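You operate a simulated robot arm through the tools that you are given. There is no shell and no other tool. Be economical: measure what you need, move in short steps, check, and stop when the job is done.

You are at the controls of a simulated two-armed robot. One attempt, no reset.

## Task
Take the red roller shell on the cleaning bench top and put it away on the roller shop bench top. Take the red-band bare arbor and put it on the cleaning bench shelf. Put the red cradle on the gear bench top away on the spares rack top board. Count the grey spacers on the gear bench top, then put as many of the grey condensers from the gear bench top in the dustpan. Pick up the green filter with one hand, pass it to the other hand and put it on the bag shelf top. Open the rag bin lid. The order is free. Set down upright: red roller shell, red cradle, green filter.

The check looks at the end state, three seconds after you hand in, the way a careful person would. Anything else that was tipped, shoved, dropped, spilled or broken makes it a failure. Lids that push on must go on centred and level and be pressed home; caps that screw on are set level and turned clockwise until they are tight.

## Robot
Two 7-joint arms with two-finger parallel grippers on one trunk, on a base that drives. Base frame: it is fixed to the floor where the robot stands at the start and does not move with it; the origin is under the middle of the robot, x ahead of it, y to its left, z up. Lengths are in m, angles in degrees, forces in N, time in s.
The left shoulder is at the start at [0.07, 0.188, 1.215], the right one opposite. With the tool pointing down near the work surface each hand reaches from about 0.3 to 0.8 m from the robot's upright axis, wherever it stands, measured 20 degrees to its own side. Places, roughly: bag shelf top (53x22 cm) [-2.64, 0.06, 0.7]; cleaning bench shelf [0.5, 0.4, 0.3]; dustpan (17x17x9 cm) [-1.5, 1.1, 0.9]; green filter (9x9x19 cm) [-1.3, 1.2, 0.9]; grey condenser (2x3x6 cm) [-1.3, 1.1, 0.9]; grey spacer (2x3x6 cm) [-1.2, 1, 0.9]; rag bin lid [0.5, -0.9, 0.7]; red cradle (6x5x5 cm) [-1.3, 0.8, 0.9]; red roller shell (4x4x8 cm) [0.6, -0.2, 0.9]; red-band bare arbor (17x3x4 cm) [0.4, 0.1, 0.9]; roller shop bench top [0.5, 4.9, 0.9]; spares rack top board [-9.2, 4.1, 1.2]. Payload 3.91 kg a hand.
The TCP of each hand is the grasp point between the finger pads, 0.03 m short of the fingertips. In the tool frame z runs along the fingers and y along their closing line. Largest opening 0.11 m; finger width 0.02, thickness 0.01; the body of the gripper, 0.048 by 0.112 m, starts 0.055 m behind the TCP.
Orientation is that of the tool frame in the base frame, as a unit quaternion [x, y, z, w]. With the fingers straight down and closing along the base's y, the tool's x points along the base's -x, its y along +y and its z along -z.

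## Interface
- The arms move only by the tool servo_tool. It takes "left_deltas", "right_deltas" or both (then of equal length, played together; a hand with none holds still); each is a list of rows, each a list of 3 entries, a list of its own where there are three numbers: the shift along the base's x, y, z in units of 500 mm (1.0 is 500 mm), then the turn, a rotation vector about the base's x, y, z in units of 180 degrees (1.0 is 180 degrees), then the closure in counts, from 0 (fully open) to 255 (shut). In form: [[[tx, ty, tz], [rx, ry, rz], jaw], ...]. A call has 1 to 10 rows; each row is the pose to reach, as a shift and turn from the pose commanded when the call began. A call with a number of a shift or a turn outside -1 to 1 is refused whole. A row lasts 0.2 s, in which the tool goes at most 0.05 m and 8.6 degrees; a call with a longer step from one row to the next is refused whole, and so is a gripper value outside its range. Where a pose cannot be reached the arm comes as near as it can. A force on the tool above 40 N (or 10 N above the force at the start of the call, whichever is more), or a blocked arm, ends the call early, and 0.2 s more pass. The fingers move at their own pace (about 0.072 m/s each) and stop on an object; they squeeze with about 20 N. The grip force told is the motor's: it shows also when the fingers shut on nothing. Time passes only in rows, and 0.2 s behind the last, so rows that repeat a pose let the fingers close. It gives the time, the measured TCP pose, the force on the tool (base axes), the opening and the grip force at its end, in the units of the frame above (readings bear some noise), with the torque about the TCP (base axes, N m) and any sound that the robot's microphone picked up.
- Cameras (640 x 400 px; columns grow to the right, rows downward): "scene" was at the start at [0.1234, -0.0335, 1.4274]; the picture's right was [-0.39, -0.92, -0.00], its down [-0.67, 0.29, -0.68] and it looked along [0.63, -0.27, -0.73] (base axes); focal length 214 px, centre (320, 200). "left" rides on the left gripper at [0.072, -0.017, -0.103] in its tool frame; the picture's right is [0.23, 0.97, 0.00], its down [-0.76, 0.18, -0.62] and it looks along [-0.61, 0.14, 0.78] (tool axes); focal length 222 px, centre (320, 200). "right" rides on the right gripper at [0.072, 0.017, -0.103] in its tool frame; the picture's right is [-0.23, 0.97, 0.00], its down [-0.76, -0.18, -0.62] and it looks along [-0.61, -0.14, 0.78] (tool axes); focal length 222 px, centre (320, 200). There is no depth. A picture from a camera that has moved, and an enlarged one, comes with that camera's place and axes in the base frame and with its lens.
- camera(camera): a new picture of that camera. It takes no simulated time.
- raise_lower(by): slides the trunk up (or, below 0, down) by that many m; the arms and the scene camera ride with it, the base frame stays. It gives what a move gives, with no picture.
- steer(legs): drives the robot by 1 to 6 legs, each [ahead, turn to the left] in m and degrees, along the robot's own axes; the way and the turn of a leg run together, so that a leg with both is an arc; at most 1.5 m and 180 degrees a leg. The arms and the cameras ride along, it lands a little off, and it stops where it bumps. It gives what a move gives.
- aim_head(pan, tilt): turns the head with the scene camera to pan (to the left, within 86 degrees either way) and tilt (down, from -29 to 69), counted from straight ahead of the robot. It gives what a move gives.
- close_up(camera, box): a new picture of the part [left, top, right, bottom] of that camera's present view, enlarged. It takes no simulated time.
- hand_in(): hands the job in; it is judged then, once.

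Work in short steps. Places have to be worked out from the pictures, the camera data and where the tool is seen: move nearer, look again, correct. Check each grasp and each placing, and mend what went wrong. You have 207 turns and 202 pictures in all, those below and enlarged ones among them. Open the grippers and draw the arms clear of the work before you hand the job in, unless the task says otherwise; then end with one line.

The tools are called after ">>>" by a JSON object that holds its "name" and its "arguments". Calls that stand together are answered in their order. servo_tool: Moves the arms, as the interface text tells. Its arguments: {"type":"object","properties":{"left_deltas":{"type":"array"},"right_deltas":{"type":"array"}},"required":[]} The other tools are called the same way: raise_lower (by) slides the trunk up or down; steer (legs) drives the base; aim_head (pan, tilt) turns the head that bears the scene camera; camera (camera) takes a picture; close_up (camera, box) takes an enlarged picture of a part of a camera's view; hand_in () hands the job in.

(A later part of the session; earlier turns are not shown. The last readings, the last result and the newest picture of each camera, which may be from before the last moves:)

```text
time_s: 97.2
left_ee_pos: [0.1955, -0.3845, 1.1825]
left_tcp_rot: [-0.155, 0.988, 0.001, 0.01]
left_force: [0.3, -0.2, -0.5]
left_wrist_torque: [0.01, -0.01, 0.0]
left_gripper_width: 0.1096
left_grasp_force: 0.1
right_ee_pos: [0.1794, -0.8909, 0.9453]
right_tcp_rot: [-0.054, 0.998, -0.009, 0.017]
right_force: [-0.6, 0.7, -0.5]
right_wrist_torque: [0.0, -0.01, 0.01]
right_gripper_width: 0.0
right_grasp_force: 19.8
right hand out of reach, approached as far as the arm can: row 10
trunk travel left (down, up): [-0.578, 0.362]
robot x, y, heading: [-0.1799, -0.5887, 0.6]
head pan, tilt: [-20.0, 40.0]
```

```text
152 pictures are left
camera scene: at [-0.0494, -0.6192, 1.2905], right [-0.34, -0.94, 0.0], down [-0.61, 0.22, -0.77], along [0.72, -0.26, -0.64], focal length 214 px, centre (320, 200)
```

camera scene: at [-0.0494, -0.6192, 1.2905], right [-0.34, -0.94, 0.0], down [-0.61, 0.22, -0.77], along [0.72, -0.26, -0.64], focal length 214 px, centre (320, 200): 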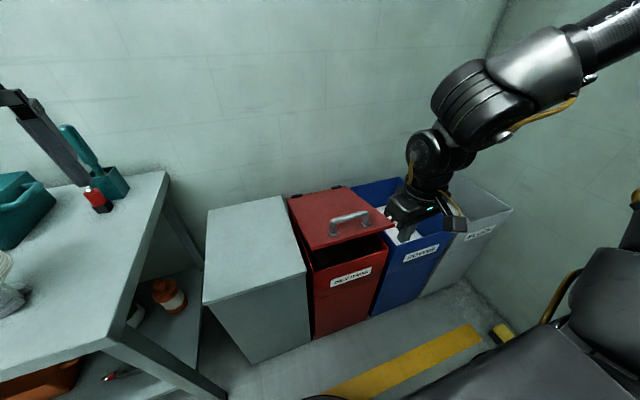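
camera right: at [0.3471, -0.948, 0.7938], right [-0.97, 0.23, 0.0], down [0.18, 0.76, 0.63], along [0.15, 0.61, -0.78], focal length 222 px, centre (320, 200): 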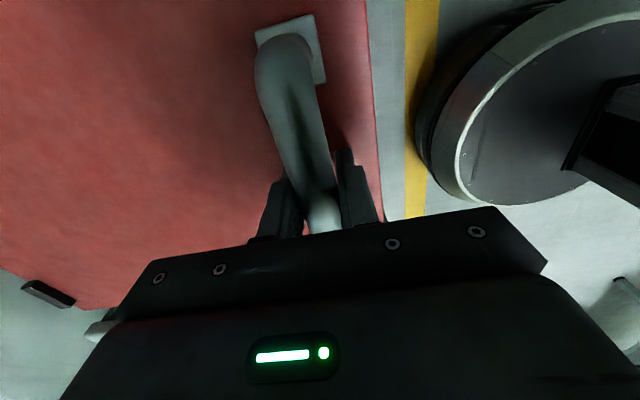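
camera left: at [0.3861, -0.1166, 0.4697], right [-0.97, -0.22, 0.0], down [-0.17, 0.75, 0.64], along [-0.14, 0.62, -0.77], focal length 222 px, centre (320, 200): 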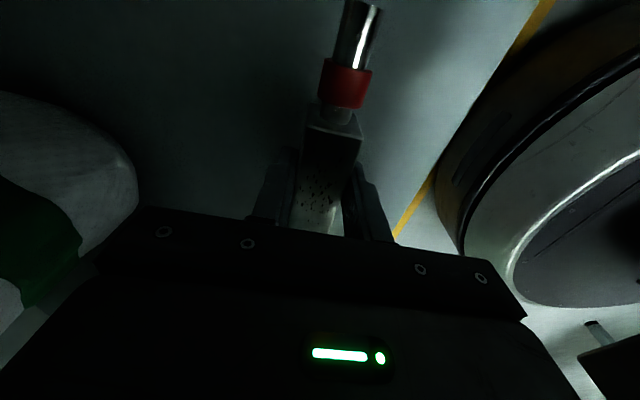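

Now I'll pitch the tool forward 60° and lower to in front of the gap.

>>> {"name": "servo_tool", "arguments": {"right_deltas": [[[0, 0.01, -0.02], [0, -0.045, 0], 255], [[0, 0.02, -0.06], [0, -0.09, 0], 255], [[0, 0.02, -0.12], [0, -0.135, 0], 255], [[0, 0.02, -0.18], [0, -0.18, 0], 255], [[0, 0.02, -0.24], [0, -0.225, 0], 255], [[0, 0.02, -0.3], [0, -0.27, 0], 255], [[0, 0.02, -0.36], [0, -0.315, 0], 255], [[0, 0.02, -0.42], [0, -0.36, 0], 255], [[0, 0.02, -0.45], [0, -0.38, 0], 255]]}}

>>> {"name": "camera", "arguments": {"camera": "scene"}}

>>> {"name": "camera", "arguments": {"camera": "right"}}

```text
time_s: 99.2
left_ee_pos: [0.1934, -0.3887, 1.1824]
left_tcp_rot: [-0.155, 0.988, 0.003, 0.011]
left_force: [-0.6, -0.1, 0.7]
left_wrist_torque: [0.05, -0.05, 0.02]
left_gripper_width: 0.11
left_grasp_force: 0.0
right_ee_pos: [0.2459, -1.0207, 0.8224]
right_tcp_rot: [-0.042, 0.858, -0.054, 0.509]
right_force: [0.4, -0.5, -0.6]
right_wrist_torque: [0.03, -0.02, 0.02]
right_gripper_width: 0.0001
right_grasp_force: 20.1
right hand out of reach, approached as far as the arm can: row 1, 2, 3, 4, 5, 6, 7, 8, 9
trunk travel left (down, up): [-0.578, 0.362]
robot x, y, heading: [-0.1815, -0.5902, 0.2]
head pan, tilt: [-20.0, 40.0]
```

```text
151 pictures are left
camera scene: at [-0.051, -0.6228, 1.2906], right [-0.34, -0.94, 0.0], down [-0.6, 0.22, -0.77], along [0.72, -0.26, -0.64], focal length 214 px, centre (320, 200)
```

scene: 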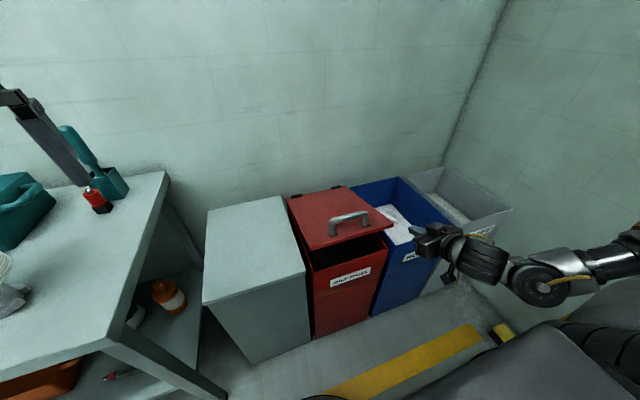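

```text
150 pictures are left
camera right: at [0.1187, -1.0091, 0.8083], right [0.09, 0.99, 0.07], down [-0.18, -0.05, 0.98], along [0.98, -0.1, 0.17], focal length 222 px, centre (320, 200)
```

right: 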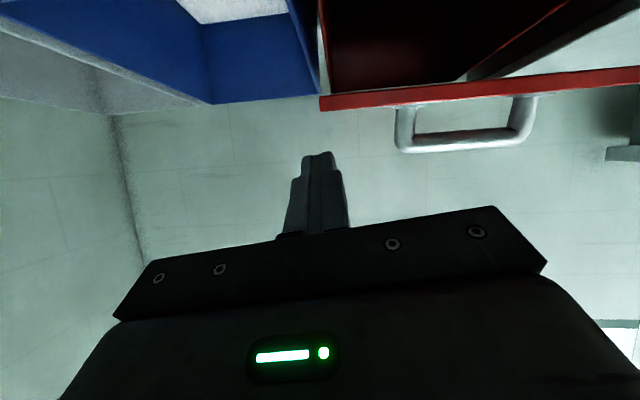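

The lid edge is at z≈0.75. I'll lower the trunk 0.1 and then move the hand left to y≈-0.86, in front of the gap.

>>> {"name": "raise_lower", "arguments": {"by": -0.1}}

>>> {"name": "servo_tool", "arguments": {"right_deltas": [[[-0.02, 0.06, 0.0], [0, 0, 0], 255], [[-0.02, 0.12, 0.0], [0, 0, 0], 255], [[-0.02, 0.18, 0.0], [0, 0, 0], 255], [[-0.02, 0.24, 0.0], [0, 0, 0], 255], [[-0.02, 0.3, 0.0], [0, 0, 0], 255], [[-0.02, 0.32, 0.0], [0, 0, 0], 255]]}}

>>> {"name": "camera", "arguments": {"camera": "scene"}}

>>> {"name": "camera", "arguments": {"camera": "right"}}

```text
time_s: 100.5
left_ee_pos: [0.1949, -0.384, 1.0802]
left_tcp_rot: [-0.155, 0.988, 0.002, 0.009]
left_force: [0.2, -0.2, 0.2]
left_wrist_torque: [0.0, 0.0, 0.0]
left_gripper_width: 0.1101
left_grasp_force: 0.0
right_ee_pos: [0.2475, -1.0193, 0.7245]
right_tcp_rot: [-0.043, 0.859, -0.055, 0.507]
right_force: [0.1, 0.0, 0.2]
right_wrist_torque: [0.01, -0.03, -0.01]
right_gripper_width: 0.0
right_grasp_force: 20.0
trunk travel left (down, up): [-0.478, 0.462]
robot x, y, heading: [-0.1766, -0.5898, 0.4]
head pan, tilt: [-20.0, 40.0]
```

```text
time_s: 101.9
left_ee_pos: [0.1956, -0.3854, 1.0821]
left_tcp_rot: [-0.155, 0.988, 0.001, 0.01]
left_force: [0.2, -0.2, -0.2]
left_wrist_torque: [0.01, 0.0, 0.01]
left_gripper_width: 0.1099
left_grasp_force: 0.0
right_ee_pos: [0.2905, -0.9711, 0.7541]
right_tcp_rot: [-0.044, 0.86, -0.055, 0.505]
right_force: [0.0, -0.1, 0.2]
right_wrist_torque: [-0.01, 0.0, 0.02]
right_gripper_width: 0.0
right_grasp_force: 19.7
right hand out of reach, approached as far as the arm can: row 1, 2, 3, 4, 5, 6
trunk travel left (down, up): [-0.478, 0.462]
robot x, y, heading: [-0.1791, -0.5851, 0.5]
head pan, tilt: [-20.0, 40.0]
```

```text
149 pictures are left
camera scene: at [-0.0489, -0.6193, 1.1905], right [-0.34, -0.94, 0.0], down [-0.61, 0.22, -0.77], along [0.72, -0.26, -0.64], focal length 214 px, centre (320, 200)
```

scene: 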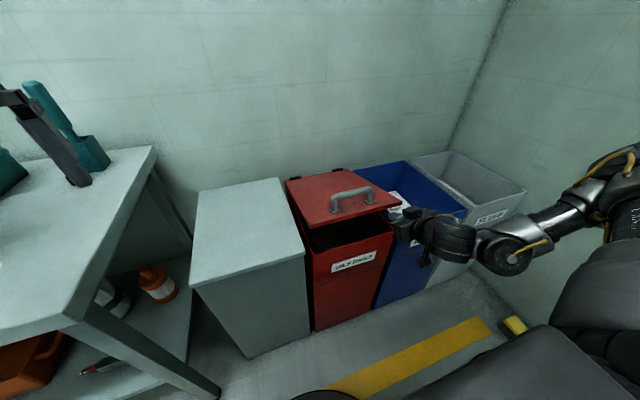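

```text
148 pictures are left
camera right: at [0.1646, -0.9594, 0.7404], right [0.09, 0.99, 0.06], down [-0.17, -0.05, 0.98], along [0.98, -0.1, 0.17], focal length 222 px, centre (320, 200)
```

right: 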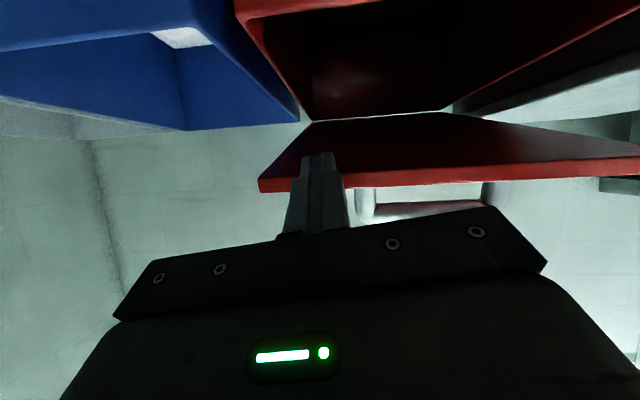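

From the inverted view, the finger is just below the lid edge (z≈0.76). I'll lower 0.02, drive ahead 0.09 to slide under, then raise the trunk.

>>> {"name": "raise_lower", "arguments": {"by": -0.02}}

>>> {"name": "steer", "arguments": {"legs": [[0.09, 0]]}}

>>> {"name": "camera", "arguments": {"camera": "scene"}}

>>> {"name": "camera", "arguments": {"camera": "right"}}

```text
time_s: 102.6
left_ee_pos: [0.1955, -0.3848, 1.0614]
left_tcp_rot: [-0.156, 0.988, 0.001, 0.009]
left_force: [0.1, 0.1, 0.0]
left_wrist_torque: [0.04, 0.01, -0.04]
left_gripper_width: 0.1101
left_grasp_force: 0.0
right_ee_pos: [0.2915, -0.9723, 0.7348]
right_tcp_rot: [-0.044, 0.86, -0.054, 0.505]
right_force: [-0.3, 0.4, 0.8]
right_wrist_torque: [0.0, 0.01, 0.02]
right_gripper_width: 0.0
right_grasp_force: 19.4
trunk travel left (down, up): [-0.458, 0.482]
robot x, y, heading: [-0.1764, -0.5921, 0.3]
head pan, tilt: [-20.0, 40.0]
```

```text
time_s: 103.7
left_ee_pos: [0.2862, -0.3843, 1.0626]
left_tcp_rot: [-0.155, 0.988, 0.002, 0.01]
left_force: [0.3, 0.5, -1.5]
left_wrist_torque: [-0.01, -0.01, 0.0]
left_gripper_width: 0.1101
left_grasp_force: 0.1
right_ee_pos: [0.3808, -0.9719, 0.7355]
right_tcp_rot: [-0.044, 0.86, -0.053, 0.506]
right_force: [-6.3, -1.2, -1.6]
right_wrist_torque: [0.16, -0.31, 0.38]
right_gripper_width: 0.0
right_grasp_force: 20.0
trunk travel left (down, up): [-0.458, 0.482]
robot x, y, heading: [-0.0897, -0.5866, 0.8]
head pan, tilt: [-20.0, 40.0]
```

```text
147 pictures are left
camera scene: at [0.041, -0.6191, 1.1705], right [-0.34, -0.94, 0.0], down [-0.6, 0.22, -0.77], along [0.72, -0.26, -0.64], focal length 214 px, centre (320, 200)
```

scene: 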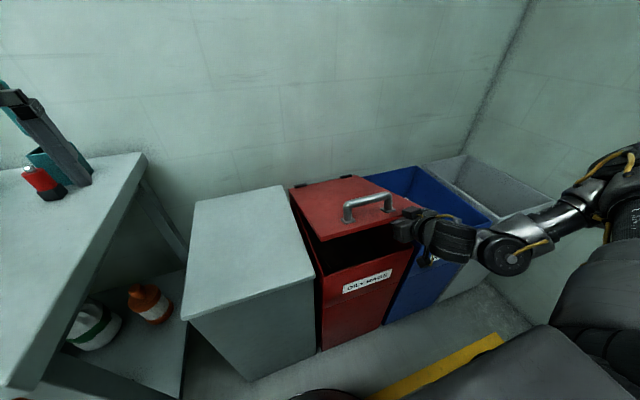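

```text
146 pictures are left
camera right: at [0.2546, -0.9593, 0.7204], right [0.09, 0.99, 0.06], down [-0.17, -0.05, 0.98], along [0.98, -0.1, 0.17], focal length 222 px, centre (320, 200)
```

right: 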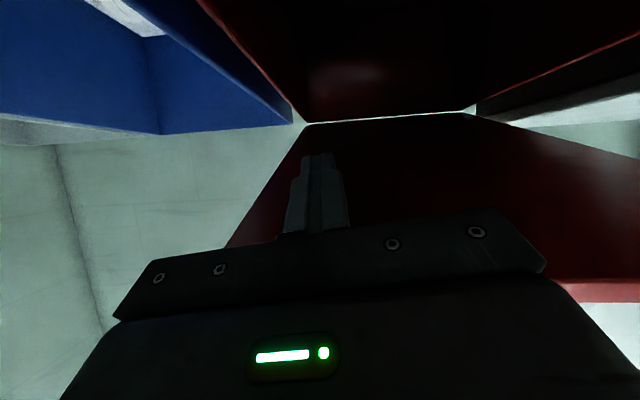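

The fingers are under the lid. I'll raise the trunk to push it up.

>>> {"name": "raise_lower", "arguments": {"by": 0.2}}

>>> {"name": "camera", "arguments": {"camera": "scene"}}

```text
time_s: 105.8
left_ee_pos: [0.2861, -0.3845, 1.2612]
left_tcp_rot: [-0.155, 0.988, 0.002, 0.01]
left_force: [-0.2, -0.2, 0.3]
left_wrist_torque: [0.03, -0.01, -0.01]
left_gripper_width: 0.11
left_grasp_force: 0.1
right_ee_pos: [0.3809, -0.9706, 0.9354]
right_tcp_rot: [-0.043, 0.86, -0.054, 0.506]
right_force: [0.1, 1.0, -0.4]
right_wrist_torque: [0.0, -0.02, -0.03]
right_gripper_width: 0.0
right_grasp_force: 19.9
trunk travel left (down, up): [-0.658, 0.282]
robot x, y, heading: [-0.0892, -0.5861, 0.4]
head pan, tilt: [-20.0, 40.0]
```

```text
145 pictures are left
camera scene: at [0.0418, -0.619, 1.3704], right [-0.34, -0.94, 0.0], down [-0.61, 0.22, -0.77], along [0.72, -0.26, -0.64], focal length 214 px, centre (320, 200)
```

scene: 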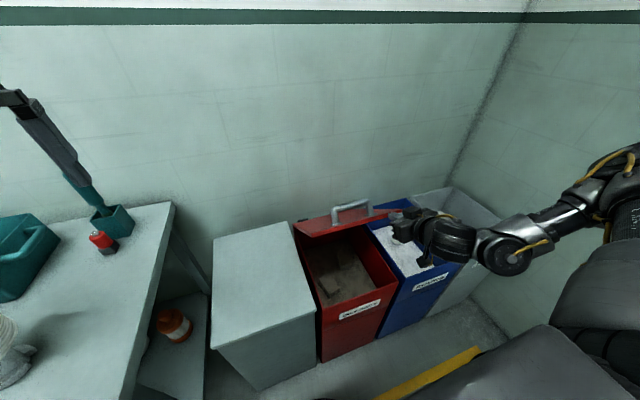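

The lid is now ~50° open and stays there. I'll dip a bit and push forward against the inner face with the arm.

>>> {"name": "servo_tool", "arguments": {"right_deltas": [[[-0.04, 0.0, -0.06], [0, 0, 0], 255], [[-0.04, 0.02, -0.14], [0, 0, 0], 255], [[0.04, 0.06, -0.14], [0, 0, 0], 255], [[0.12, 0.08, -0.12], [0, 0, 0], 255], [[0.2, 0.1, -0.1], [0, 0, 0], 255], [[0.28, 0.1, -0.06], [0, 0, 0], 255], [[0.36, 0.1, -0.02], [0, 0, 0], 255]]}}

>>> {"name": "camera", "arguments": {"camera": "scene"}}

```text
time_s: 106.7
left_ee_pos: [0.2842, -0.3837, 1.2618]
left_tcp_rot: [-0.154, 0.988, 0.0, 0.009]
left_force: [-0.9, 0.4, -0.3]
left_wrist_torque: [-0.01, 0.0, 0.03]
left_gripper_width: 0.1098
left_grasp_force: 0.0
right_ee_pos: [0.3854, -0.9842, 0.9174]
right_tcp_rot: [-0.033, 0.862, -0.055, 0.503]
right_force: [-0.2, 0.1, -0.1]
right_wrist_torque: [0.02, -0.01, 0.01]
right_gripper_width: 0.0
right_grasp_force: 19.8
right hand out of reach, approached as far as the arm can: row 1, 2, 3, 4
trunk travel left (down, up): [-0.658, 0.282]
robot x, y, heading: [-0.0857, -0.5877, 0.2]
head pan, tilt: [-20.0, 40.0]
stopped in row 4 (right hand): the force on the tool passed its limit (the readings are from after the stop); the commanded pose is now the measured one
```

```text
144 pictures are left
camera scene: at [0.0382, -0.6183, 1.3707], right [-0.34, -0.94, 0.0], down [-0.6, 0.22, -0.77], along [0.72, -0.26, -0.64], focal length 214 px, centre (320, 200)
```

scene: 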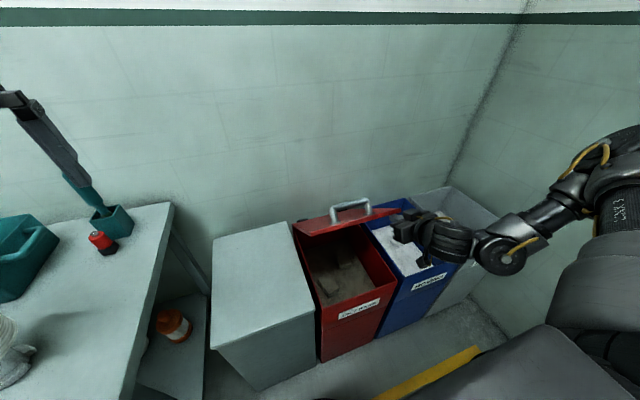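

The arm configuration is awkward. I'll return to a plain tool-down pose in front of the lid and push with vertical closed fingers.

>>> {"name": "servo_tool", "arguments": {"right_deltas": [[[-0.04, 0.0, 0.02], [0, 0.045, 0], 255], [[-0.08, 0.0, 0.06], [0, 0.09, 0], 255], [[-0.1, 0.02, 0.1], [0, 0.135, 0], 255], [[-0.12, 0.06, 0.14], [0, 0.18, 0], 255], [[-0.14, 0.1, 0.16], [0, 0.225, 0], 255], [[-0.14, 0.14, 0.16], [0, 0.27, 0], 255], [[-0.14, 0.18, 0.16], [0, 0.315, 0], 255], [[-0.14, 0.2, 0.16], [0, 0.336, 0], 255], [[-0.14, 0.2, 0.16], [0, 0.336, 0], 255]]}}

>>> {"name": "camera", "arguments": {"camera": "scene"}}

>>> {"name": "camera", "arguments": {"camera": "right"}}

```text
time_s: 108.7
left_ee_pos: [0.2875, -0.3855, 1.2605]
left_tcp_rot: [-0.154, 0.988, 0.001, 0.008]
left_force: [-0.6, -0.5, 0.8]
left_wrist_torque: [0.0, 0.0, -0.04]
left_gripper_width: 0.1099
left_grasp_force: 0.0
right_ee_pos: [0.3162, -0.8858, 0.9959]
right_tcp_rot: [-0.056, 0.998, -0.03, -0.001]
right_force: [-0.1, 1.0, 0.2]
right_wrist_torque: [-0.03, 0.0, 0.04]
right_gripper_width: 0.0
right_grasp_force: 19.5
right hand out of reach, approached as far as the arm can: row 2, 3, 4
trunk travel left (down, up): [-0.658, 0.282]
robot x, y, heading: [-0.0887, -0.587, 0.3]
head pan, tilt: [-20.0, 40.0]
```

```text
143 pictures are left
camera scene: at [0.0414, -0.6197, 1.3705], right [-0.34, -0.94, 0.0], down [-0.6, 0.22, -0.77], along [0.72, -0.26, -0.64], focal length 214 px, centre (320, 200)
```

scene: 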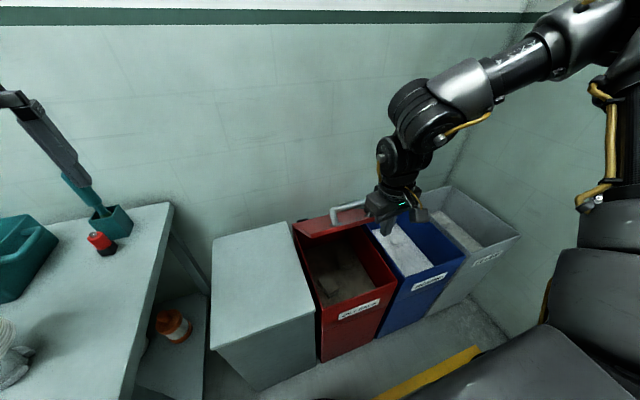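

```text
142 pictures are left
camera right: at [0.242, -0.8708, 1.0995], right [0.12, 0.99, -0.06], down [0.78, -0.05, 0.63], along [0.62, -0.12, -0.78], focal length 222 px, centre (320, 200)
```

right: 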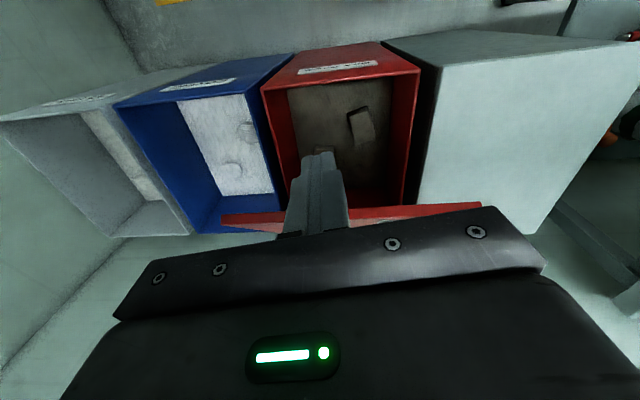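

Now I'll lower to just below the lid edge height and push forward.

>>> {"name": "servo_tool", "arguments": {"right_deltas": [[[0.0, 0.0, -0.08], [0, 0, 0], 255], [[0.02, 0.0, -0.15], [0, 0, 0], 255], [[0.1, 0.0, -0.15], [0, 0, 0], 255], [[0.18, 0.0, -0.14], [0, 0, 0], 255], [[0.26, 0.0, -0.13], [0, 0, 0], 255], [[0.34, 0.0, -0.12], [0, 0, 0], 255], [[0.42, 0.0, -0.11], [0, 0, 0], 255], [[0.5, 0.0, -0.1], [0, 0, 0], 255], [[0.58, 0.0, -0.1], [0, 0, 0], 255], [[0.66, 0.0, -0.1], [0, 0, 0], 255]]}}

>>> {"name": "camera", "arguments": {"camera": "scene"}}

```text
time_s: 109.8
left_ee_pos: [0.287, -0.3859, 1.2606]
left_tcp_rot: [-0.154, 0.988, 0.001, 0.007]
left_force: [0.0, 0.3, -0.3]
left_wrist_torque: [-0.03, 0.08, 0.0]
left_gripper_width: 0.1099
left_grasp_force: 0.1
right_ee_pos: [0.4082, -0.8864, 0.9272]
right_tcp_rot: [-0.058, 0.998, -0.03, -0.011]
right_force: [-13.0, 1.8, 5.8]
right_wrist_torque: [0.02, 0.14, -0.04]
right_gripper_width: 0.0
right_grasp_force: 19.3
trunk travel left (down, up): [-0.658, 0.282]
robot x, y, heading: [-0.0878, -0.5902, 0.2]
head pan, tilt: [-20.0, 40.0]
stopped in row 5 (right hand): the force on the tool passed its limit (the readings are from after the stop); the commanded pose is now the measured one
```

```text
141 pictures are left
camera scene: at [0.0396, -0.6194, 1.3705], right [-0.34, -0.94, 0.0], down [-0.6, 0.22, -0.77], along [0.72, -0.26, -0.64], focal length 214 px, centre (320, 200)
```

scene: 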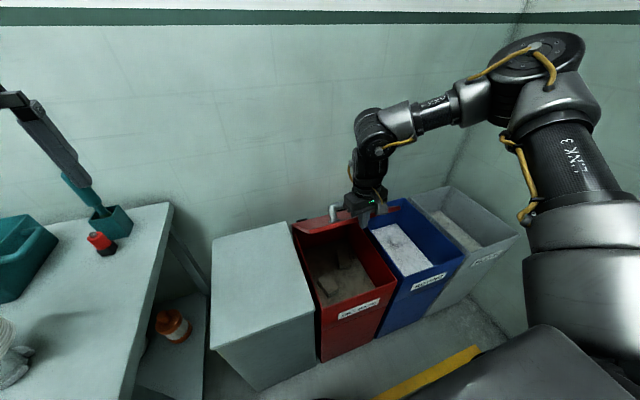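

It touched the lid edge too fast. I'll back 2 cm, dip 3 cm, and push slowly.

>>> {"name": "servo_tool", "arguments": {"right_deltas": [[[-0.05, 0.0, 0.0], [0, 0, 0], 255], [[-0.05, 0.0, -0.07], [0, 0, 0], 255], [[-0.01, 0.0, -0.07], [0, 0, 0], 255], [[0.02, 0.0, -0.07], [0, 0, 0], 255], [[0.045, 0.0, -0.065], [0, 0, 0], 255], [[0.07, 0.0, -0.06], [0, 0, 0], 255], [[0.095, 0.0, -0.05], [0, 0, 0], 255], [[0.12, 0.0, -0.04], [0, 0, 0], 255], [[0.145, 0.0, -0.03], [0, 0, 0], 255], [[0.17, 0.0, -0.02], [0, 0, 0], 255]]}}

>>> {"name": "camera", "arguments": {"camera": "scene"}}

>>> {"name": "camera", "arguments": {"camera": "right"}}

```text
time_s: 112.0
left_ee_pos: [0.2884, -0.3852, 1.2601]
left_tcp_rot: [-0.152, 0.988, 0.001, 0.007]
left_force: [0.8, 0.1, -0.8]
left_wrist_torque: [0.01, 0.0, 0.0]
left_gripper_width: 0.1101
left_grasp_force: 0.0
right_ee_pos: [0.4677, -0.9098, 0.9289]
right_tcp_rot: [-0.057, 0.998, -0.03, -0.008]
right_force: [-2.6, 1.3, -0.1]
right_wrist_torque: [-0.05, -0.16, 0.01]
right_gripper_width: 0.0
right_grasp_force: 20.2
right hand out of reach, approached as far as the arm can: row 5, 6, 7, 8, 9, 10
trunk travel left (down, up): [-0.658, 0.282]
robot x, y, heading: [-0.088, -0.5889, -0.1]
head pan, tilt: [-20.0, 40.0]
```

```text
140 pictures are left
camera scene: at [0.041, -0.6193, 1.3704], right [-0.34, -0.94, 0.0], down [-0.6, 0.22, -0.77], along [0.72, -0.26, -0.64], focal length 214 px, centre (320, 200)
```

scene: 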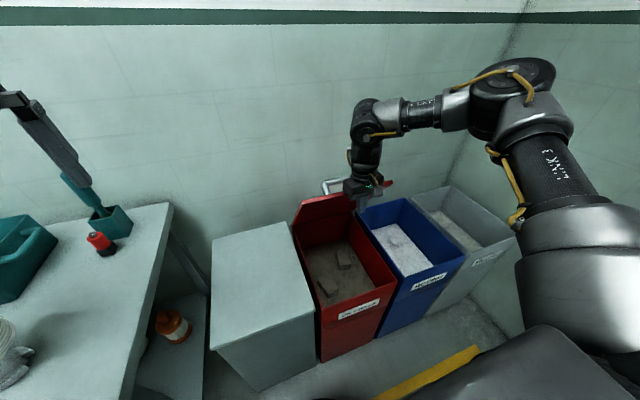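

```text
139 pictures are left
camera right: at [0.3949, -0.8955, 1.0327], right [0.11, 0.99, -0.06], down [0.79, -0.05, 0.62], along [0.61, -0.12, -0.78], focal length 222 px, centre (320, 200)
```

right: 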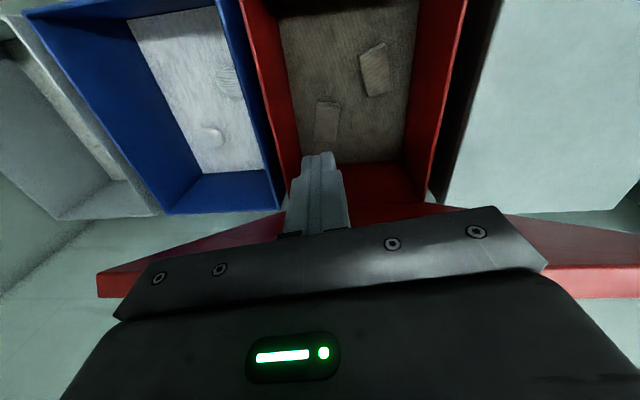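

It works: ~55° now. I'll push on by driving ahead 0.09.

>>> {"name": "steer", "arguments": {"legs": [[0.09, 0]]}}

>>> {"name": "servo_tool", "arguments": {"right_deltas": [[[0.02, 0.0, 0.01], [0, 0, 0], 255], [[0.05, 0.0, 0.02], [0, 0, 0], 255], [[0.08, 0.0, 0.03], [0, 0, 0], 255], [[0.11, 0.0, 0.04], [0, 0, 0], 255], [[0.14, 0.0, 0.05], [0, 0, 0], 255], [[0.17, 0.0, 0.06], [0, 0, 0], 255], [[0.2, 0.0, 0.07], [0, 0, 0], 255], [[0.23, 0.0, 0.08], [0, 0, 0], 255], [[0.26, 0.0, 0.08], [0, 0, 0], 255], [[0.29, 0.0, 0.08], [0, 0, 0], 255]]}}

>>> {"name": "camera", "arguments": {"camera": "scene"}}

```text
time_s: 112.9
left_ee_pos: [0.3056, -0.3839, 1.2623]
left_tcp_rot: [-0.154, 0.988, 0.0, 0.011]
left_force: [0.4, 0.3, 0.5]
left_wrist_torque: [-0.04, 0.0, 0.03]
left_gripper_width: 0.1099
left_grasp_force: 0.1
right_ee_pos: [0.4848, -0.9105, 0.9366]
right_tcp_rot: [-0.055, 0.998, -0.031, -0.005]
right_force: [-20.4, -11.8, 32.7]
right_wrist_torque: [0.65, -1.85, -0.25]
right_gripper_width: 0.0003
right_grasp_force: 19.8
trunk travel left (down, up): [-0.658, 0.282]
robot x, y, heading: [-0.0627, -0.59, -0.1]
head pan, tilt: [-20.0, 40.0]
stopped in leg 1: the force on the tool passed its limit (the readings are from after the stop); the commanded pose is now the measured one
```

```text
time_s: 115.1
left_ee_pos: [0.3107, -0.3863, 1.2602]
left_tcp_rot: [-0.153, 0.988, 0.001, 0.008]
left_force: [-0.2, -0.7, 0.1]
left_wrist_torque: [0.0, 0.0, -0.02]
left_gripper_width: 0.11
left_grasp_force: 0.0
right_ee_pos: [0.5274, -0.9499, 0.976]
right_tcp_rot: [-0.057, 0.998, -0.029, -0.008]
right_force: [-2.4, 1.7, 0.4]
right_wrist_torque: [-0.06, -0.11, -0.02]
right_gripper_width: 0.0001
right_grasp_force: 20.0
right hand out of reach, approached as far as the arm can: row 1, 2, 3, 4, 5, 6, 7, 8, 9, 10
trunk travel left (down, up): [-0.658, 0.282]
robot x, y, heading: [-0.0597, -0.5897, 0.0]
head pan, tilt: [-20.0, 40.0]
```

```text
138 pictures are left
camera scene: at [0.0645, -0.6194, 1.3705], right [-0.34, -0.94, 0.0], down [-0.6, 0.22, -0.77], along [0.72, -0.26, -0.64], focal length 214 px, centre (320, 200)
```

scene: 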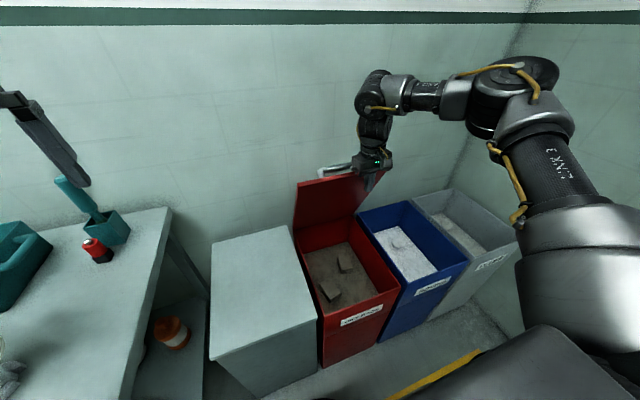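

The lid is at ~68°. Turning the hand slightly counter-clockwise should free the arm, so I'll push further.

>>> {"name": "servo_tool", "arguments": {"right_deltas": [[[-0.02, 0.02, 0.0], [0, 0, 0.04], 255], [[-0.02, 0.05, 0.0], [0, 0, 0.08], 255], [[-0.02, 0.08, 0.0], [0, 0, 0.12], 255], [[0.01, 0.1, 0.0], [0, 0, 0.16], 255], [[0.04, 0.1, 0.0], [0, 0, 0.18], 255], [[0.07, 0.1, 0.0], [0, 0, 0.18], 255], [[0.1, 0.1, 0.0], [0, 0, 0.18], 255], [[0.14, 0.1, 0.0], [0, 0, 0.18], 255], [[0.18, 0.1, 0.0], [0, 0, 0.18], 255], [[0.22, 0.1, 0.0], [0, 0, 0.18], 255]]}}

>>> {"name": "camera", "arguments": {"camera": "scene"}}

```text
time_s: 117.3
left_ee_pos: [0.3115, -0.385, 1.261]
left_tcp_rot: [-0.153, 0.988, 0.001, 0.008]
left_force: [0.1, 0.8, 0.3]
left_wrist_torque: [-0.04, -0.01, 0.02]
left_gripper_width: 0.11
left_grasp_force: 0.0
right_ee_pos: [0.5331, -0.9424, 0.9809]
right_tcp_rot: [-0.334, 0.942, -0.031, 0.001]
right_force: [-2.9, 2.0, 0.6]
right_wrist_torque: [-0.06, -0.13, 0.04]
right_gripper_width: 0.0
right_grasp_force: 20.2
right hand out of reach, approached as far as the arm can: row 3, 4, 5, 6, 7, 8, 9, 10
trunk travel left (down, up): [-0.658, 0.282]
robot x, y, heading: [-0.0636, -0.5872, 0.3]
head pan, tilt: [-20.0, 40.0]
```

```text
137 pictures are left
camera scene: at [0.0643, -0.6194, 1.3705], right [-0.34, -0.94, 0.0], down [-0.6, 0.22, -0.77], along [0.72, -0.26, -0.64], focal length 214 px, centre (320, 200)
```

scene: 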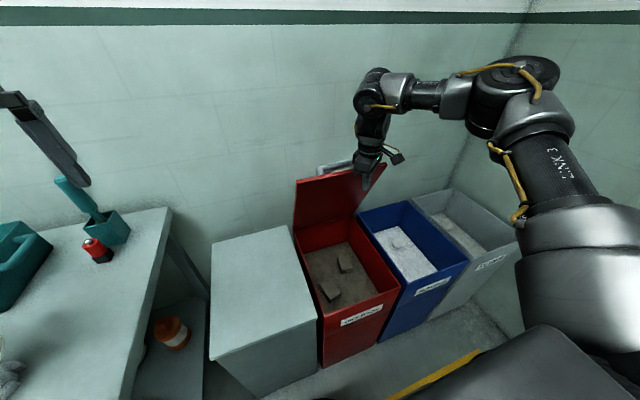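

It's at the arm's reach with the tool vertical. Pitching the tool forward extends it, so I'll push with that.

>>> {"name": "servo_tool", "arguments": {"right_deltas": [[[0.02, 0.0, 0.0], [0, -0.03, 0], 255], [[0.045, 0.0, 0.01], [0, -0.06, 0], 255], [[0.07, 0.0, 0.02], [0, -0.09, 0], 255], [[0.095, 0.0, 0.03], [0, -0.12, 0], 255], [[0.12, 0.0, 0.04], [0, -0.15, 0], 255], [[0.15, 0.0, 0.05], [0, -0.18, 0], 255], [[0.18, 0.0, 0.06], [0, -0.21, 0], 255], [[0.21, 0.0, 0.07], [0, -0.24, 0], 255], [[0.24, 0.0, 0.08], [0, -0.27, 0], 255], [[0.27, 0.0, 0.08], [0, -0.3, 0], 255]]}}

>>> {"name": "camera", "arguments": {"camera": "scene"}}

```text
time_s: 119.5
left_ee_pos: [0.3112, -0.3865, 1.2616]
left_tcp_rot: [-0.154, 0.988, 0.002, 0.008]
left_force: [-0.9, 0.1, 0.2]
left_wrist_torque: [-0.02, -0.02, 0.05]
left_gripper_width: 0.1101
left_grasp_force: 0.0
right_ee_pos: [0.6663, -0.9438, 1.0231]
right_tcp_rot: [-0.284, 0.839, -0.179, 0.427]
right_force: [-7.1, 0.3, -4.0]
right_wrist_torque: [0.02, 0.17, -0.01]
right_gripper_width: 0.0
right_grasp_force: 19.7
trunk travel left (down, up): [-0.658, 0.282]
robot x, y, heading: [-0.0633, -0.5876, -0.2]
head pan, tilt: [-20.0, 40.0]
```

```text
136 pictures are left
camera scene: at [0.0638, -0.6204, 1.3706], right [-0.34, -0.94, 0.0], down [-0.6, 0.22, -0.77], along [0.72, -0.26, -0.64], focal length 214 px, centre (320, 200)
```

scene: 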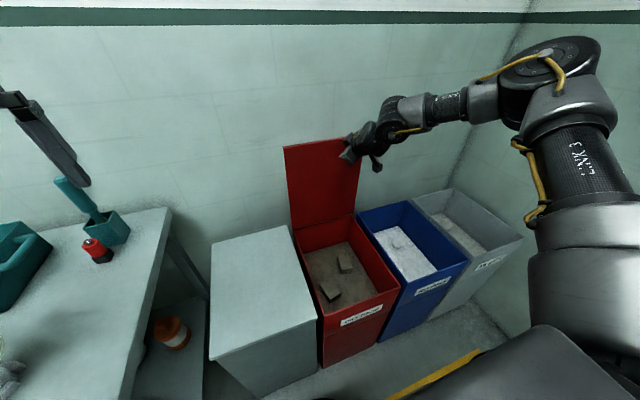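

The lid is near vertical. I'll give a little more push to the stop.

>>> {"name": "servo_tool", "arguments": {"right_deltas": [[[0.02, 0.0, 0.0], [0, 0, 0], 255], [[0.045, 0.0, 0.0], [0, 0, 0], 255], [[0.07, 0.0, 0.0], [0, -0.02, 0], 255], [[0.095, 0.0, 0.0], [0, -0.04, 0], 255], [[0.12, 0.0, 0.0], [0, -0.06, 0], 255], [[0.14, 0.0, 0.0], [0, -0.08, 0], 255]]}}

>>> {"name": "camera", "arguments": {"camera": "scene"}}

```text
time_s: 119.9
left_ee_pos: [0.3058, -0.3862, 1.2624]
left_tcp_rot: [-0.151, 0.988, 0.0, 0.011]
left_force: [0.3, -0.6, 0.1]
left_wrist_torque: [0.02, 0.02, 0.02]
left_gripper_width: 0.11
left_grasp_force: 0.1
right_ee_pos: [0.6672, -0.9425, 1.0223]
right_tcp_rot: [-0.286, 0.841, -0.179, 0.423]
right_force: [-30.7, 0.6, 12.9]
right_wrist_torque: [-0.01, -0.16, -0.06]
right_gripper_width: 0.0003
right_grasp_force: 19.1
trunk travel left (down, up): [-0.658, 0.282]
robot x, y, heading: [-0.0648, -0.5838, -0.5]
head pan, tilt: [-20.0, 40.0]
stopped in row 2 (right hand): the force on the tool passed its limit (the readings are from after the stop); the commanded pose is now the measured one
```

```text
135 pictures are left
camera scene: at [0.057, -0.6194, 1.3716], right [-0.35, -0.94, 0.0], down [-0.6, 0.22, -0.77], along [0.72, -0.27, -0.64], focal length 214 px, centre (320, 200)
```

scene: 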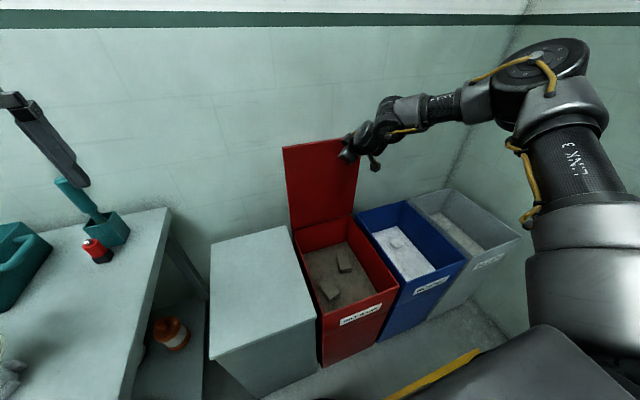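

The lid is at its stop, fully open. I'll retract the right hand, back off, and shift so the right arm can reach the red shell well clear of the cone.

>>> {"name": "servo_tool", "arguments": {"right_deltas": [[[-0.06, 0.0, 0.0], [0, 0.02, 0], 255], [[-0.13, 0.0, 0.02], [0, 0.06, 0], 200], [[-0.2, 0.0, 0.04], [0, 0.1, 0], 100], [[-0.27, 0.0, 0.08], [0, 0.14, 0], 0], [[-0.34, 0.0, 0.12], [0, 0.18, 0], 0], [[-0.41, 0.0, 0.16], [0, 0.22, 0], 0], [[-0.48, 0.0, 0.2], [0, 0.26, 0], 0], [[-0.55, 0.0, 0.24], [0, 0.3, 0], 0], [[-0.6, 0.0, 0.28], [0, 0.3, 0], 0], [[-0.6, 0.0, 0.3], [0, 0.3, 0], 0]]}}

>>> {"name": "steer", "arguments": {"legs": [[-0.4, 0], [0, 90], [0.24, 0], [0, -90]]}}

>>> {"name": "aim_head", "arguments": {"pan": 0, "tilt": 40}}

>>> {"name": "camera", "arguments": {"camera": "scene"}}

```text
time_s: 122.1
left_ee_pos: [0.3131, -0.3859, 1.2598]
left_tcp_rot: [-0.152, 0.988, 0.002, 0.008]
left_force: [0.8, 0.2, 0.0]
left_wrist_torque: [0.02, 0.0, -0.03]
left_gripper_width: 0.1101
left_grasp_force: 0.0
right_ee_pos: [0.3741, -0.9453, 1.1685]
right_tcp_rot: [-0.336, 0.941, -0.028, -0.008]
right_force: [-0.4, 0.0, -0.4]
right_wrist_torque: [-0.01, 0.02, -0.02]
right_gripper_width: 0.1099
right_grasp_force: 0.0
trunk travel left (down, up): [-0.658, 0.282]
robot x, y, heading: [-0.0645, -0.5884, -0.4]
head pan, tilt: [-20.0, 40.0]
```

```text
time_s: 133.6
left_ee_pos: [-0.0891, -0.1409, 1.2596]
left_tcp_rot: [-0.156, 0.988, 0.001, 0.008]
left_force: [0.1, -0.1, 0.1]
left_wrist_torque: [0.01, 0.0, -0.01]
left_gripper_width: 0.1101
left_grasp_force: 0.1
right_ee_pos: [-0.0219, -0.6996, 1.1681]
right_tcp_rot: [-0.339, 0.94, -0.028, -0.007]
right_force: [-0.5, -0.4, 0.5]
right_wrist_torque: [0.0, 0.02, 0.0]
right_gripper_width: 0.1099
right_grasp_force: 0.0
trunk travel left (down, up): [-0.658, 0.282]
robot x, y, heading: [-0.4635, -0.3436, 0.5]
head pan, tilt: [-20.0, 40.0]
```

```text
time_s: 134.4
left_ee_pos: [-0.0897, -0.1426, 1.2599]
left_tcp_rot: [-0.156, 0.988, 0.001, 0.008]
left_force: [0.0, 0.9, 1.1]
left_wrist_torque: [0.0, -0.03, 0.03]
left_gripper_width: 0.1101
left_grasp_force: 0.1
right_ee_pos: [-0.0228, -0.6999, 1.1683]
right_tcp_rot: [-0.339, 0.94, -0.029, -0.008]
right_force: [-0.4, 0.0, 0.0]
right_wrist_torque: [0.03, 0.02, 0.01]
right_gripper_width: 0.11
right_grasp_force: 0.1
trunk travel left (down, up): [-0.658, 0.282]
robot x, y, heading: [-0.4676, -0.3461, -0.2]
head pan, tilt: [0.0, 40.0]
```

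```text
134 pictures are left
camera scene: at [-0.3295, -0.3485, 1.3704], right [0.0, -1.0, 0.0], down [-0.64, 0.0, -0.77], along [0.77, 0.0, -0.64], focal length 214 px, centre (320, 200)
```

scene: 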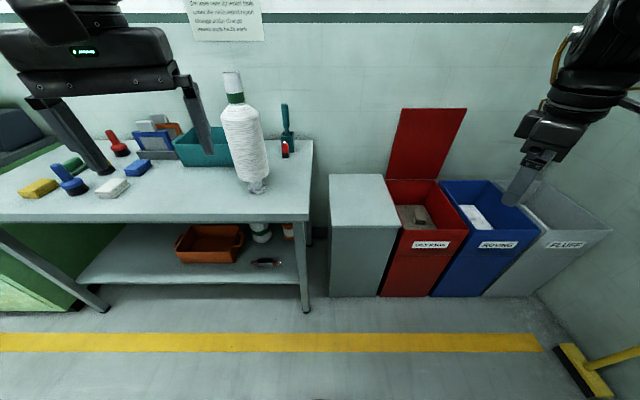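

Left hand must be kept away from the cone: I'll pull it back/left, raise the trunk a bit, then drive up 0.36.

>>> {"name": "servo_tool", "arguments": {"left_deltas": [[[-0.06, 0.05, 0.0], [0, 0, 0], 0], [[-0.12, 0.1, 0.0], [0, 0, 0], 0], [[-0.18, 0.16, 0.0], [0, 0, 0], 0], [[-0.24, 0.24, 0.0], [0, 0, 0], 0], [[-0.28, 0.32, 0.0], [0, 0, 0], 0]], "right_deltas": [[[0, 0.04, 0.03], [0, 0, -0.04], 0], [[0, 0.08, 0.05], [0, 0, -0.08], 0], [[0, 0.12, 0.07], [0, 0, -0.12], 0], [[0, 0.16, 0.09], [0, 0, -0.16], 0], [[0, 0.2, 0.1], [0, 0, -0.2], 0]]}}

>>> {"name": "raise_lower", "arguments": {"by": 0.1}}

>>> {"name": "steer", "arguments": {"legs": [[0.36, 0]]}}

>>> {"name": "camera", "arguments": {"camera": "scene"}}

>>> {"name": "camera", "arguments": {"camera": "right"}}

```text
time_s: 135.6
left_ee_pos: [-0.2047, -0.0371, 1.2074]
left_tcp_rot: [-0.156, 0.988, 0.002, 0.008]
left_force: [0.1, -0.4, -0.4]
left_wrist_torque: [0.0, -0.04, 0.01]
left_gripper_width: 0.11
left_grasp_force: 0.1
left hand out of reach, approached as far as the arm can: row 1, 2, 3, 4, 5
right_ee_pos: [-0.0535, -0.6212, 1.1879]
right_tcp_rot: [-0.031, 0.999, -0.022, -0.013]
right_force: [0.2, -0.5, 0.2]
right_wrist_torque: [0.0, -0.02, -0.01]
right_gripper_width: 0.11
right_grasp_force: 0.0
right hand out of reach, approached as far as the arm can: row 2, 3, 4, 5
trunk travel left (down, up): [-0.658, 0.282]
robot x, y, heading: [-0.4668, -0.3468, 0.2]
head pan, tilt: [0.0, 40.0]
```

```text
time_s: 137.0
left_ee_pos: [-0.2042, -0.0382, 1.3088]
left_tcp_rot: [-0.156, 0.988, 0.001, 0.008]
left_force: [0.3, 0.6, 0.1]
left_wrist_torque: [0.01, 0.0, 0.0]
left_gripper_width: 0.1099
left_grasp_force: 0.1
right_ee_pos: [-0.0523, -0.6228, 1.2856]
right_tcp_rot: [-0.032, 0.999, -0.022, -0.013]
right_force: [-0.2, -0.2, 0.0]
right_wrist_torque: [0.01, -0.01, -0.01]
right_gripper_width: 0.11
right_grasp_force: 0.1
trunk travel left (down, up): [-0.758, 0.182]
robot x, y, heading: [-0.4652, -0.3471, 0.2]
head pan, tilt: [0.0, 40.0]
```

```text
time_s: 139.3
left_ee_pos: [0.1554, -0.0365, 1.3097]
left_tcp_rot: [-0.158, 0.987, 0.001, 0.009]
left_force: [-0.5, 0.8, -0.4]
left_wrist_torque: [-0.01, 0.0, 0.04]
left_gripper_width: 0.1099
left_grasp_force: 0.0
right_ee_pos: [0.3092, -0.621, 1.286]
right_tcp_rot: [-0.033, 0.999, -0.022, -0.012]
right_force: [-0.3, 0.2, 0.4]
right_wrist_torque: [-0.01, -0.04, -0.03]
right_gripper_width: 0.11
right_grasp_force: 0.1
trunk travel left (down, up): [-0.758, 0.182]
robot x, y, heading: [-0.1062, -0.3454, 0.3]
head pan, tilt: [0.0, 40.0]
```

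```text
133 pictures are left
camera scene: at [0.0317, -0.3463, 1.4706], right [0.01, -1.0, 0.0], down [-0.64, 0.0, -0.77], along [0.77, 0.0, -0.64], focal length 214 px, centre (320, 200)
```

scene: 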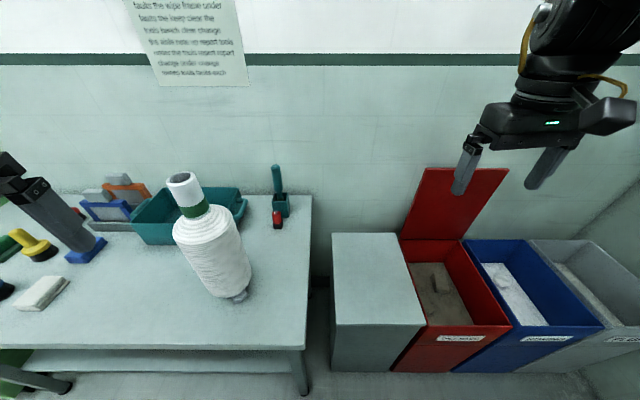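

```text
132 pictures are left
camera right: at [0.238, -0.6047, 1.3916], right [0.16, 0.99, -0.05], down [0.79, -0.1, 0.61], along [0.6, -0.14, -0.79], focal length 222 px, centre (320, 200)
```

right: 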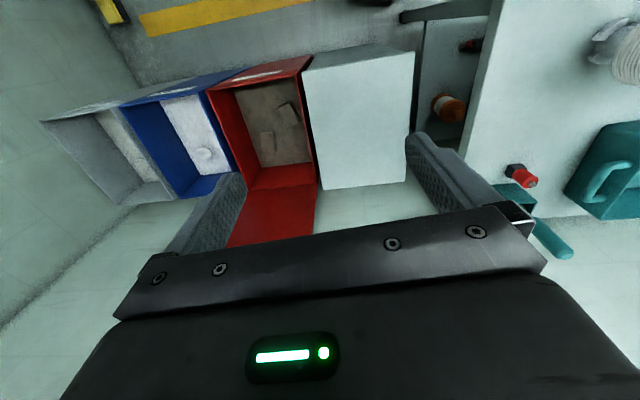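

I'll bring the right hand over the shell at (0.60, -0.18), staying high.

>>> {"name": "servo_tool", "arguments": {"right_deltas": [[[0.05, 0.07, 0.0], [0, 0, 0], 0], [[0.1, 0.14, 0.0], [0, 0, 0], 0], [[0.15, 0.21, 0.0], [0, 0, 0], 0], [[0.2, 0.28, 0.0], [0, 0, 0], 0], [[0.25, 0.35, 0.0], [0, 0, 0], 0], [[0.3, 0.42, 0.0], [0, 0, 0], 0], [[0.36, 0.49, -0.02], [0, 0, 0], 0], [[0.42, 0.56, -0.05], [0, 0, 0], 0], [[0.48, 0.63, -0.08], [0, 0, 0], 0], [[0.53, 0.7, -0.1], [0, 0, 0], 0]]}}

>>> {"name": "camera", "arguments": {"camera": "scene"}}

>>> {"name": "camera", "arguments": {"camera": "right"}}

```text
time_s: 141.5
left_ee_pos: [0.1553, -0.0355, 1.3097]
left_tcp_rot: [-0.157, 0.988, 0.0, 0.009]
left_force: [0.3, 0.0, -0.1]
left_wrist_torque: [0.0, -0.04, 0.0]
left_gripper_width: 0.11
left_grasp_force: 0.0
right_ee_pos: [0.3518, -0.5985, 1.207]
right_tcp_rot: [-0.034, 0.999, -0.02, -0.011]
right_force: [-0.3, 0.7, -0.4]
right_wrist_torque: [-0.01, 0.01, 0.0]
right_gripper_width: 0.1101
right_grasp_force: 0.1
right hand out of reach, approached as far as the arm can: row 1, 2, 3, 4, 5, 6, 7, 8, 9, 10
trunk travel left (down, up): [-0.758, 0.182]
robot x, y, heading: [-0.0988, -0.3451, 0.1]
head pan, tilt: [0.0, 40.0]
```

```text
131 pictures are left
camera scene: at [0.0311, -0.3455, 1.4707], right [0.01, -1.0, 0.0], down [-0.64, 0.0, -0.77], along [0.77, 0.0, -0.64], focal length 214 px, centre (320, 200)
```

scene: 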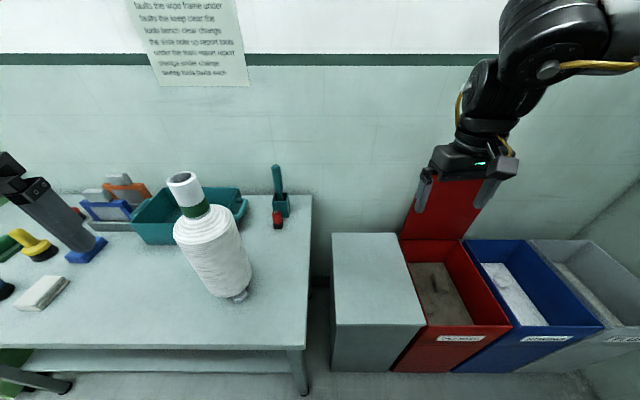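

```text
130 pictures are left
camera right: at [0.2814, -0.5821, 1.3114], right [0.16, 0.99, -0.04], down [0.78, -0.1, 0.61], along [0.6, -0.13, -0.79], focal length 222 px, centre (320, 200)
```

right: 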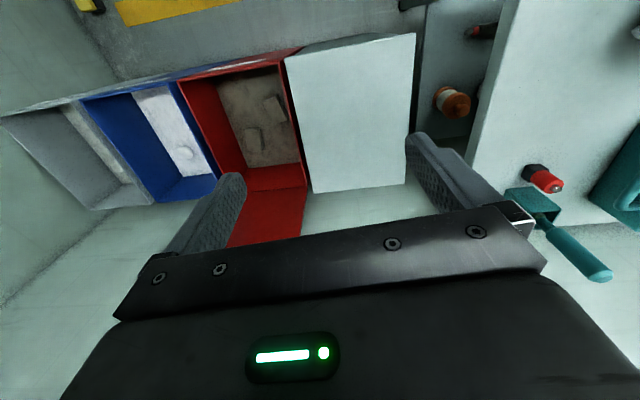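

The arm is yaw-limited here. Before choosing an approach, I'll look closer at the shell and the brush holder beside it.

>>> {"name": "close_up", "arguments": {"camera": "right", "box": [480, 130, 640, 300]}}

>>> {"name": "close_up", "arguments": {"camera": "scene", "box": [240, 150, 320, 240]}}

```text
2.35 times, centred on (560, 215) of right
camera zoom: at [0.2814, -0.5821, 1.3114], right [0.16, 0.99, -0.04], down [0.78, -0.1, 0.61], along [0.6, -0.13, -0.79], focal length 523 px, centre (-245, 165)
```

zoom: 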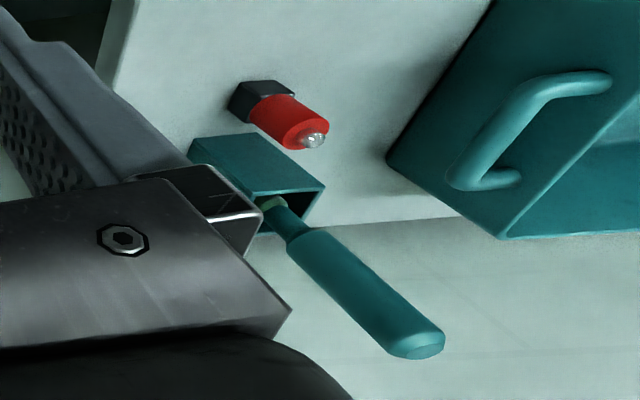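

```text
4.44 times, centred on (280, 195) of scene
camera zoom: at [0.0311, -0.3455, 1.4707], right [0.01, -1.0, 0.0], down [-0.64, 0.0, -0.77], along [0.77, 0.0, -0.64], focal length 953 px, centre (498, 222)
```

zoom: 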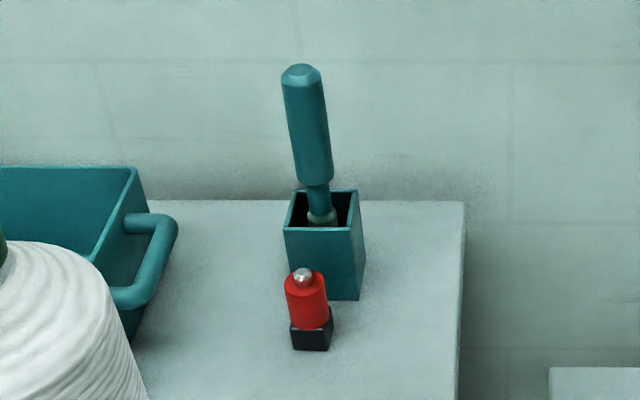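

The holder front is ~3.5 cm behind the shell. A yaw of ~30° with a partly opened jaw will fit and suits the arm, so I'll move there.

>>> {"name": "servo_tool", "arguments": {"right_deltas": [[[0.02, 0.0, 0.0], [0, 0, 0.047], 40], [[0.04, 0.06, 0.0], [0, 0, 0.094], 80], [[0.07, 0.15, 0.0], [0, 0, 0.141], 110], [[0.11, 0.24, 0.0], [0, 0, 0.188], 110], [[0.15, 0.33, 0.0], [0, 0, 0.188], 110], [[0.2, 0.41, 0.0], [0, 0, 0.188], 110], [[0.25, 0.49, 0.0], [0, 0, 0.188], 110], [[0.3, 0.57, 0.0], [0, 0, 0.188], 110], [[0.35, 0.65, -0.0], [0, 0, 0.188], 110], [[0.4, 0.72, -0.0], [0, 0, 0.188], 110]]}}

>>> {"name": "camera", "arguments": {"camera": "scene"}}

>>> {"name": "camera", "arguments": {"camera": "right"}}

```text
time_s: 143.7
left_ee_pos: [0.1572, -0.0374, 1.3092]
left_tcp_rot: [-0.158, 0.987, 0.002, 0.007]
left_force: [-0.3, -0.1, 0.1]
left_wrist_torque: [-0.01, 0.01, 0.0]
left_gripper_width: 0.1099
left_grasp_force: 0.1
right_ee_pos: [0.3496, -0.5864, 1.1899]
right_tcp_rot: [-0.323, 0.946, -0.024, -0.005]
right_force: [-0.1, -0.1, 0.3]
right_wrist_torque: [0.0, -0.02, 0.02]
right_gripper_width: 0.0626
right_grasp_force: 0.0
right hand out of reach, approached as far as the arm can: row 1, 2, 3, 4, 5, 6, 7, 8, 9, 10
trunk travel left (down, up): [-0.758, 0.182]
robot x, y, heading: [-0.1015, -0.347, 0.3]
head pan, tilt: [0.0, 40.0]
```

```text
127 pictures are left
camera scene: at [0.0333, -0.3463, 1.4704], right [0.01, -1.0, 0.0], down [-0.64, 0.0, -0.77], along [0.77, 0.0, -0.64], focal length 214 px, centre (320, 200)
```

scene: 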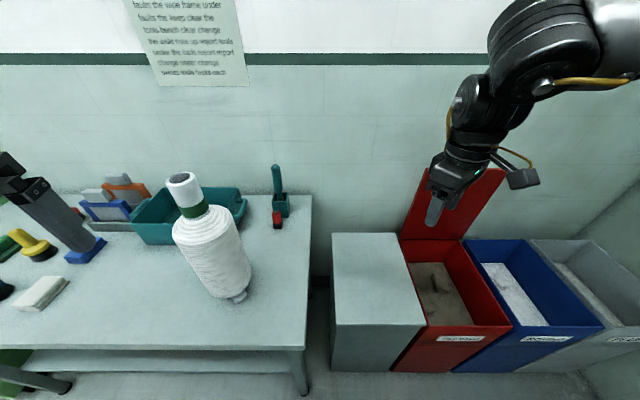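

```text
126 pictures are left
camera right: at [0.281, -0.6127, 1.2952], right [-0.42, 0.91, -0.04], down [0.71, 0.35, 0.61], along [0.57, 0.22, -0.79], focal length 222 px, centre (320, 200)
```

right: 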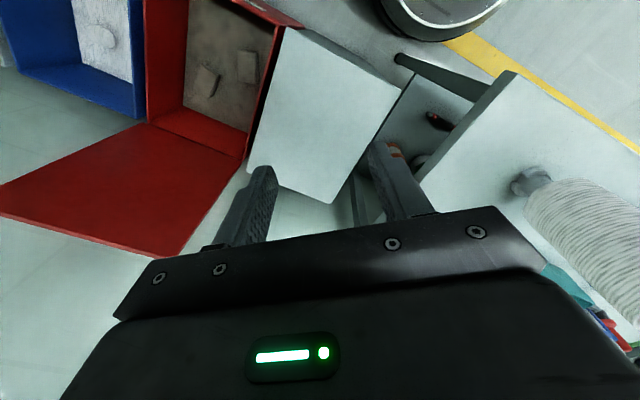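

Still stuck in position. I'll try getting lower first (z≈1.05), where the arm should have more freedom, then move left.

>>> {"name": "servo_tool", "arguments": {"right_deltas": [[[0.02, 0.0, -0.07], [0, 0, 0], 110], [[0.04, 0.0, -0.14], [0, 0, 0], 110], [[0.06, 0.0, -0.21], [0, 0, 0], 110], [[0.08, 0.04, -0.26], [0, 0, 0], 110], [[0.1, 0.12, -0.26], [0, 0, 0], 110], [[0.12, 0.2, -0.26], [0, 0, 0], 110]]}}

```text
time_s: 145.1
left_ee_pos: [0.1577, -0.0365, 1.3093]
left_tcp_rot: [-0.157, 0.987, 0.002, 0.007]
left_force: [0.1, 0.3, 0.4]
left_wrist_torque: [-0.02, 0.01, 0.02]
left_gripper_width: 0.11
left_grasp_force: 0.0
right_ee_pos: [0.3776, -0.5849, 1.0665]
right_tcp_rot: [-0.324, 0.946, -0.023, -0.006]
right_force: [0.9, -0.3, -0.6]
right_wrist_torque: [0.01, -0.01, 0.02]
right_gripper_width: 0.0624
right_grasp_force: 0.1
right hand out of reach, approached as far as the arm can: row 4, 5, 6
trunk travel left (down, up): [-0.758, 0.182]
robot x, y, heading: [-0.1014, -0.3407, 0.4]
head pan, tilt: [0.0, 40.0]
```

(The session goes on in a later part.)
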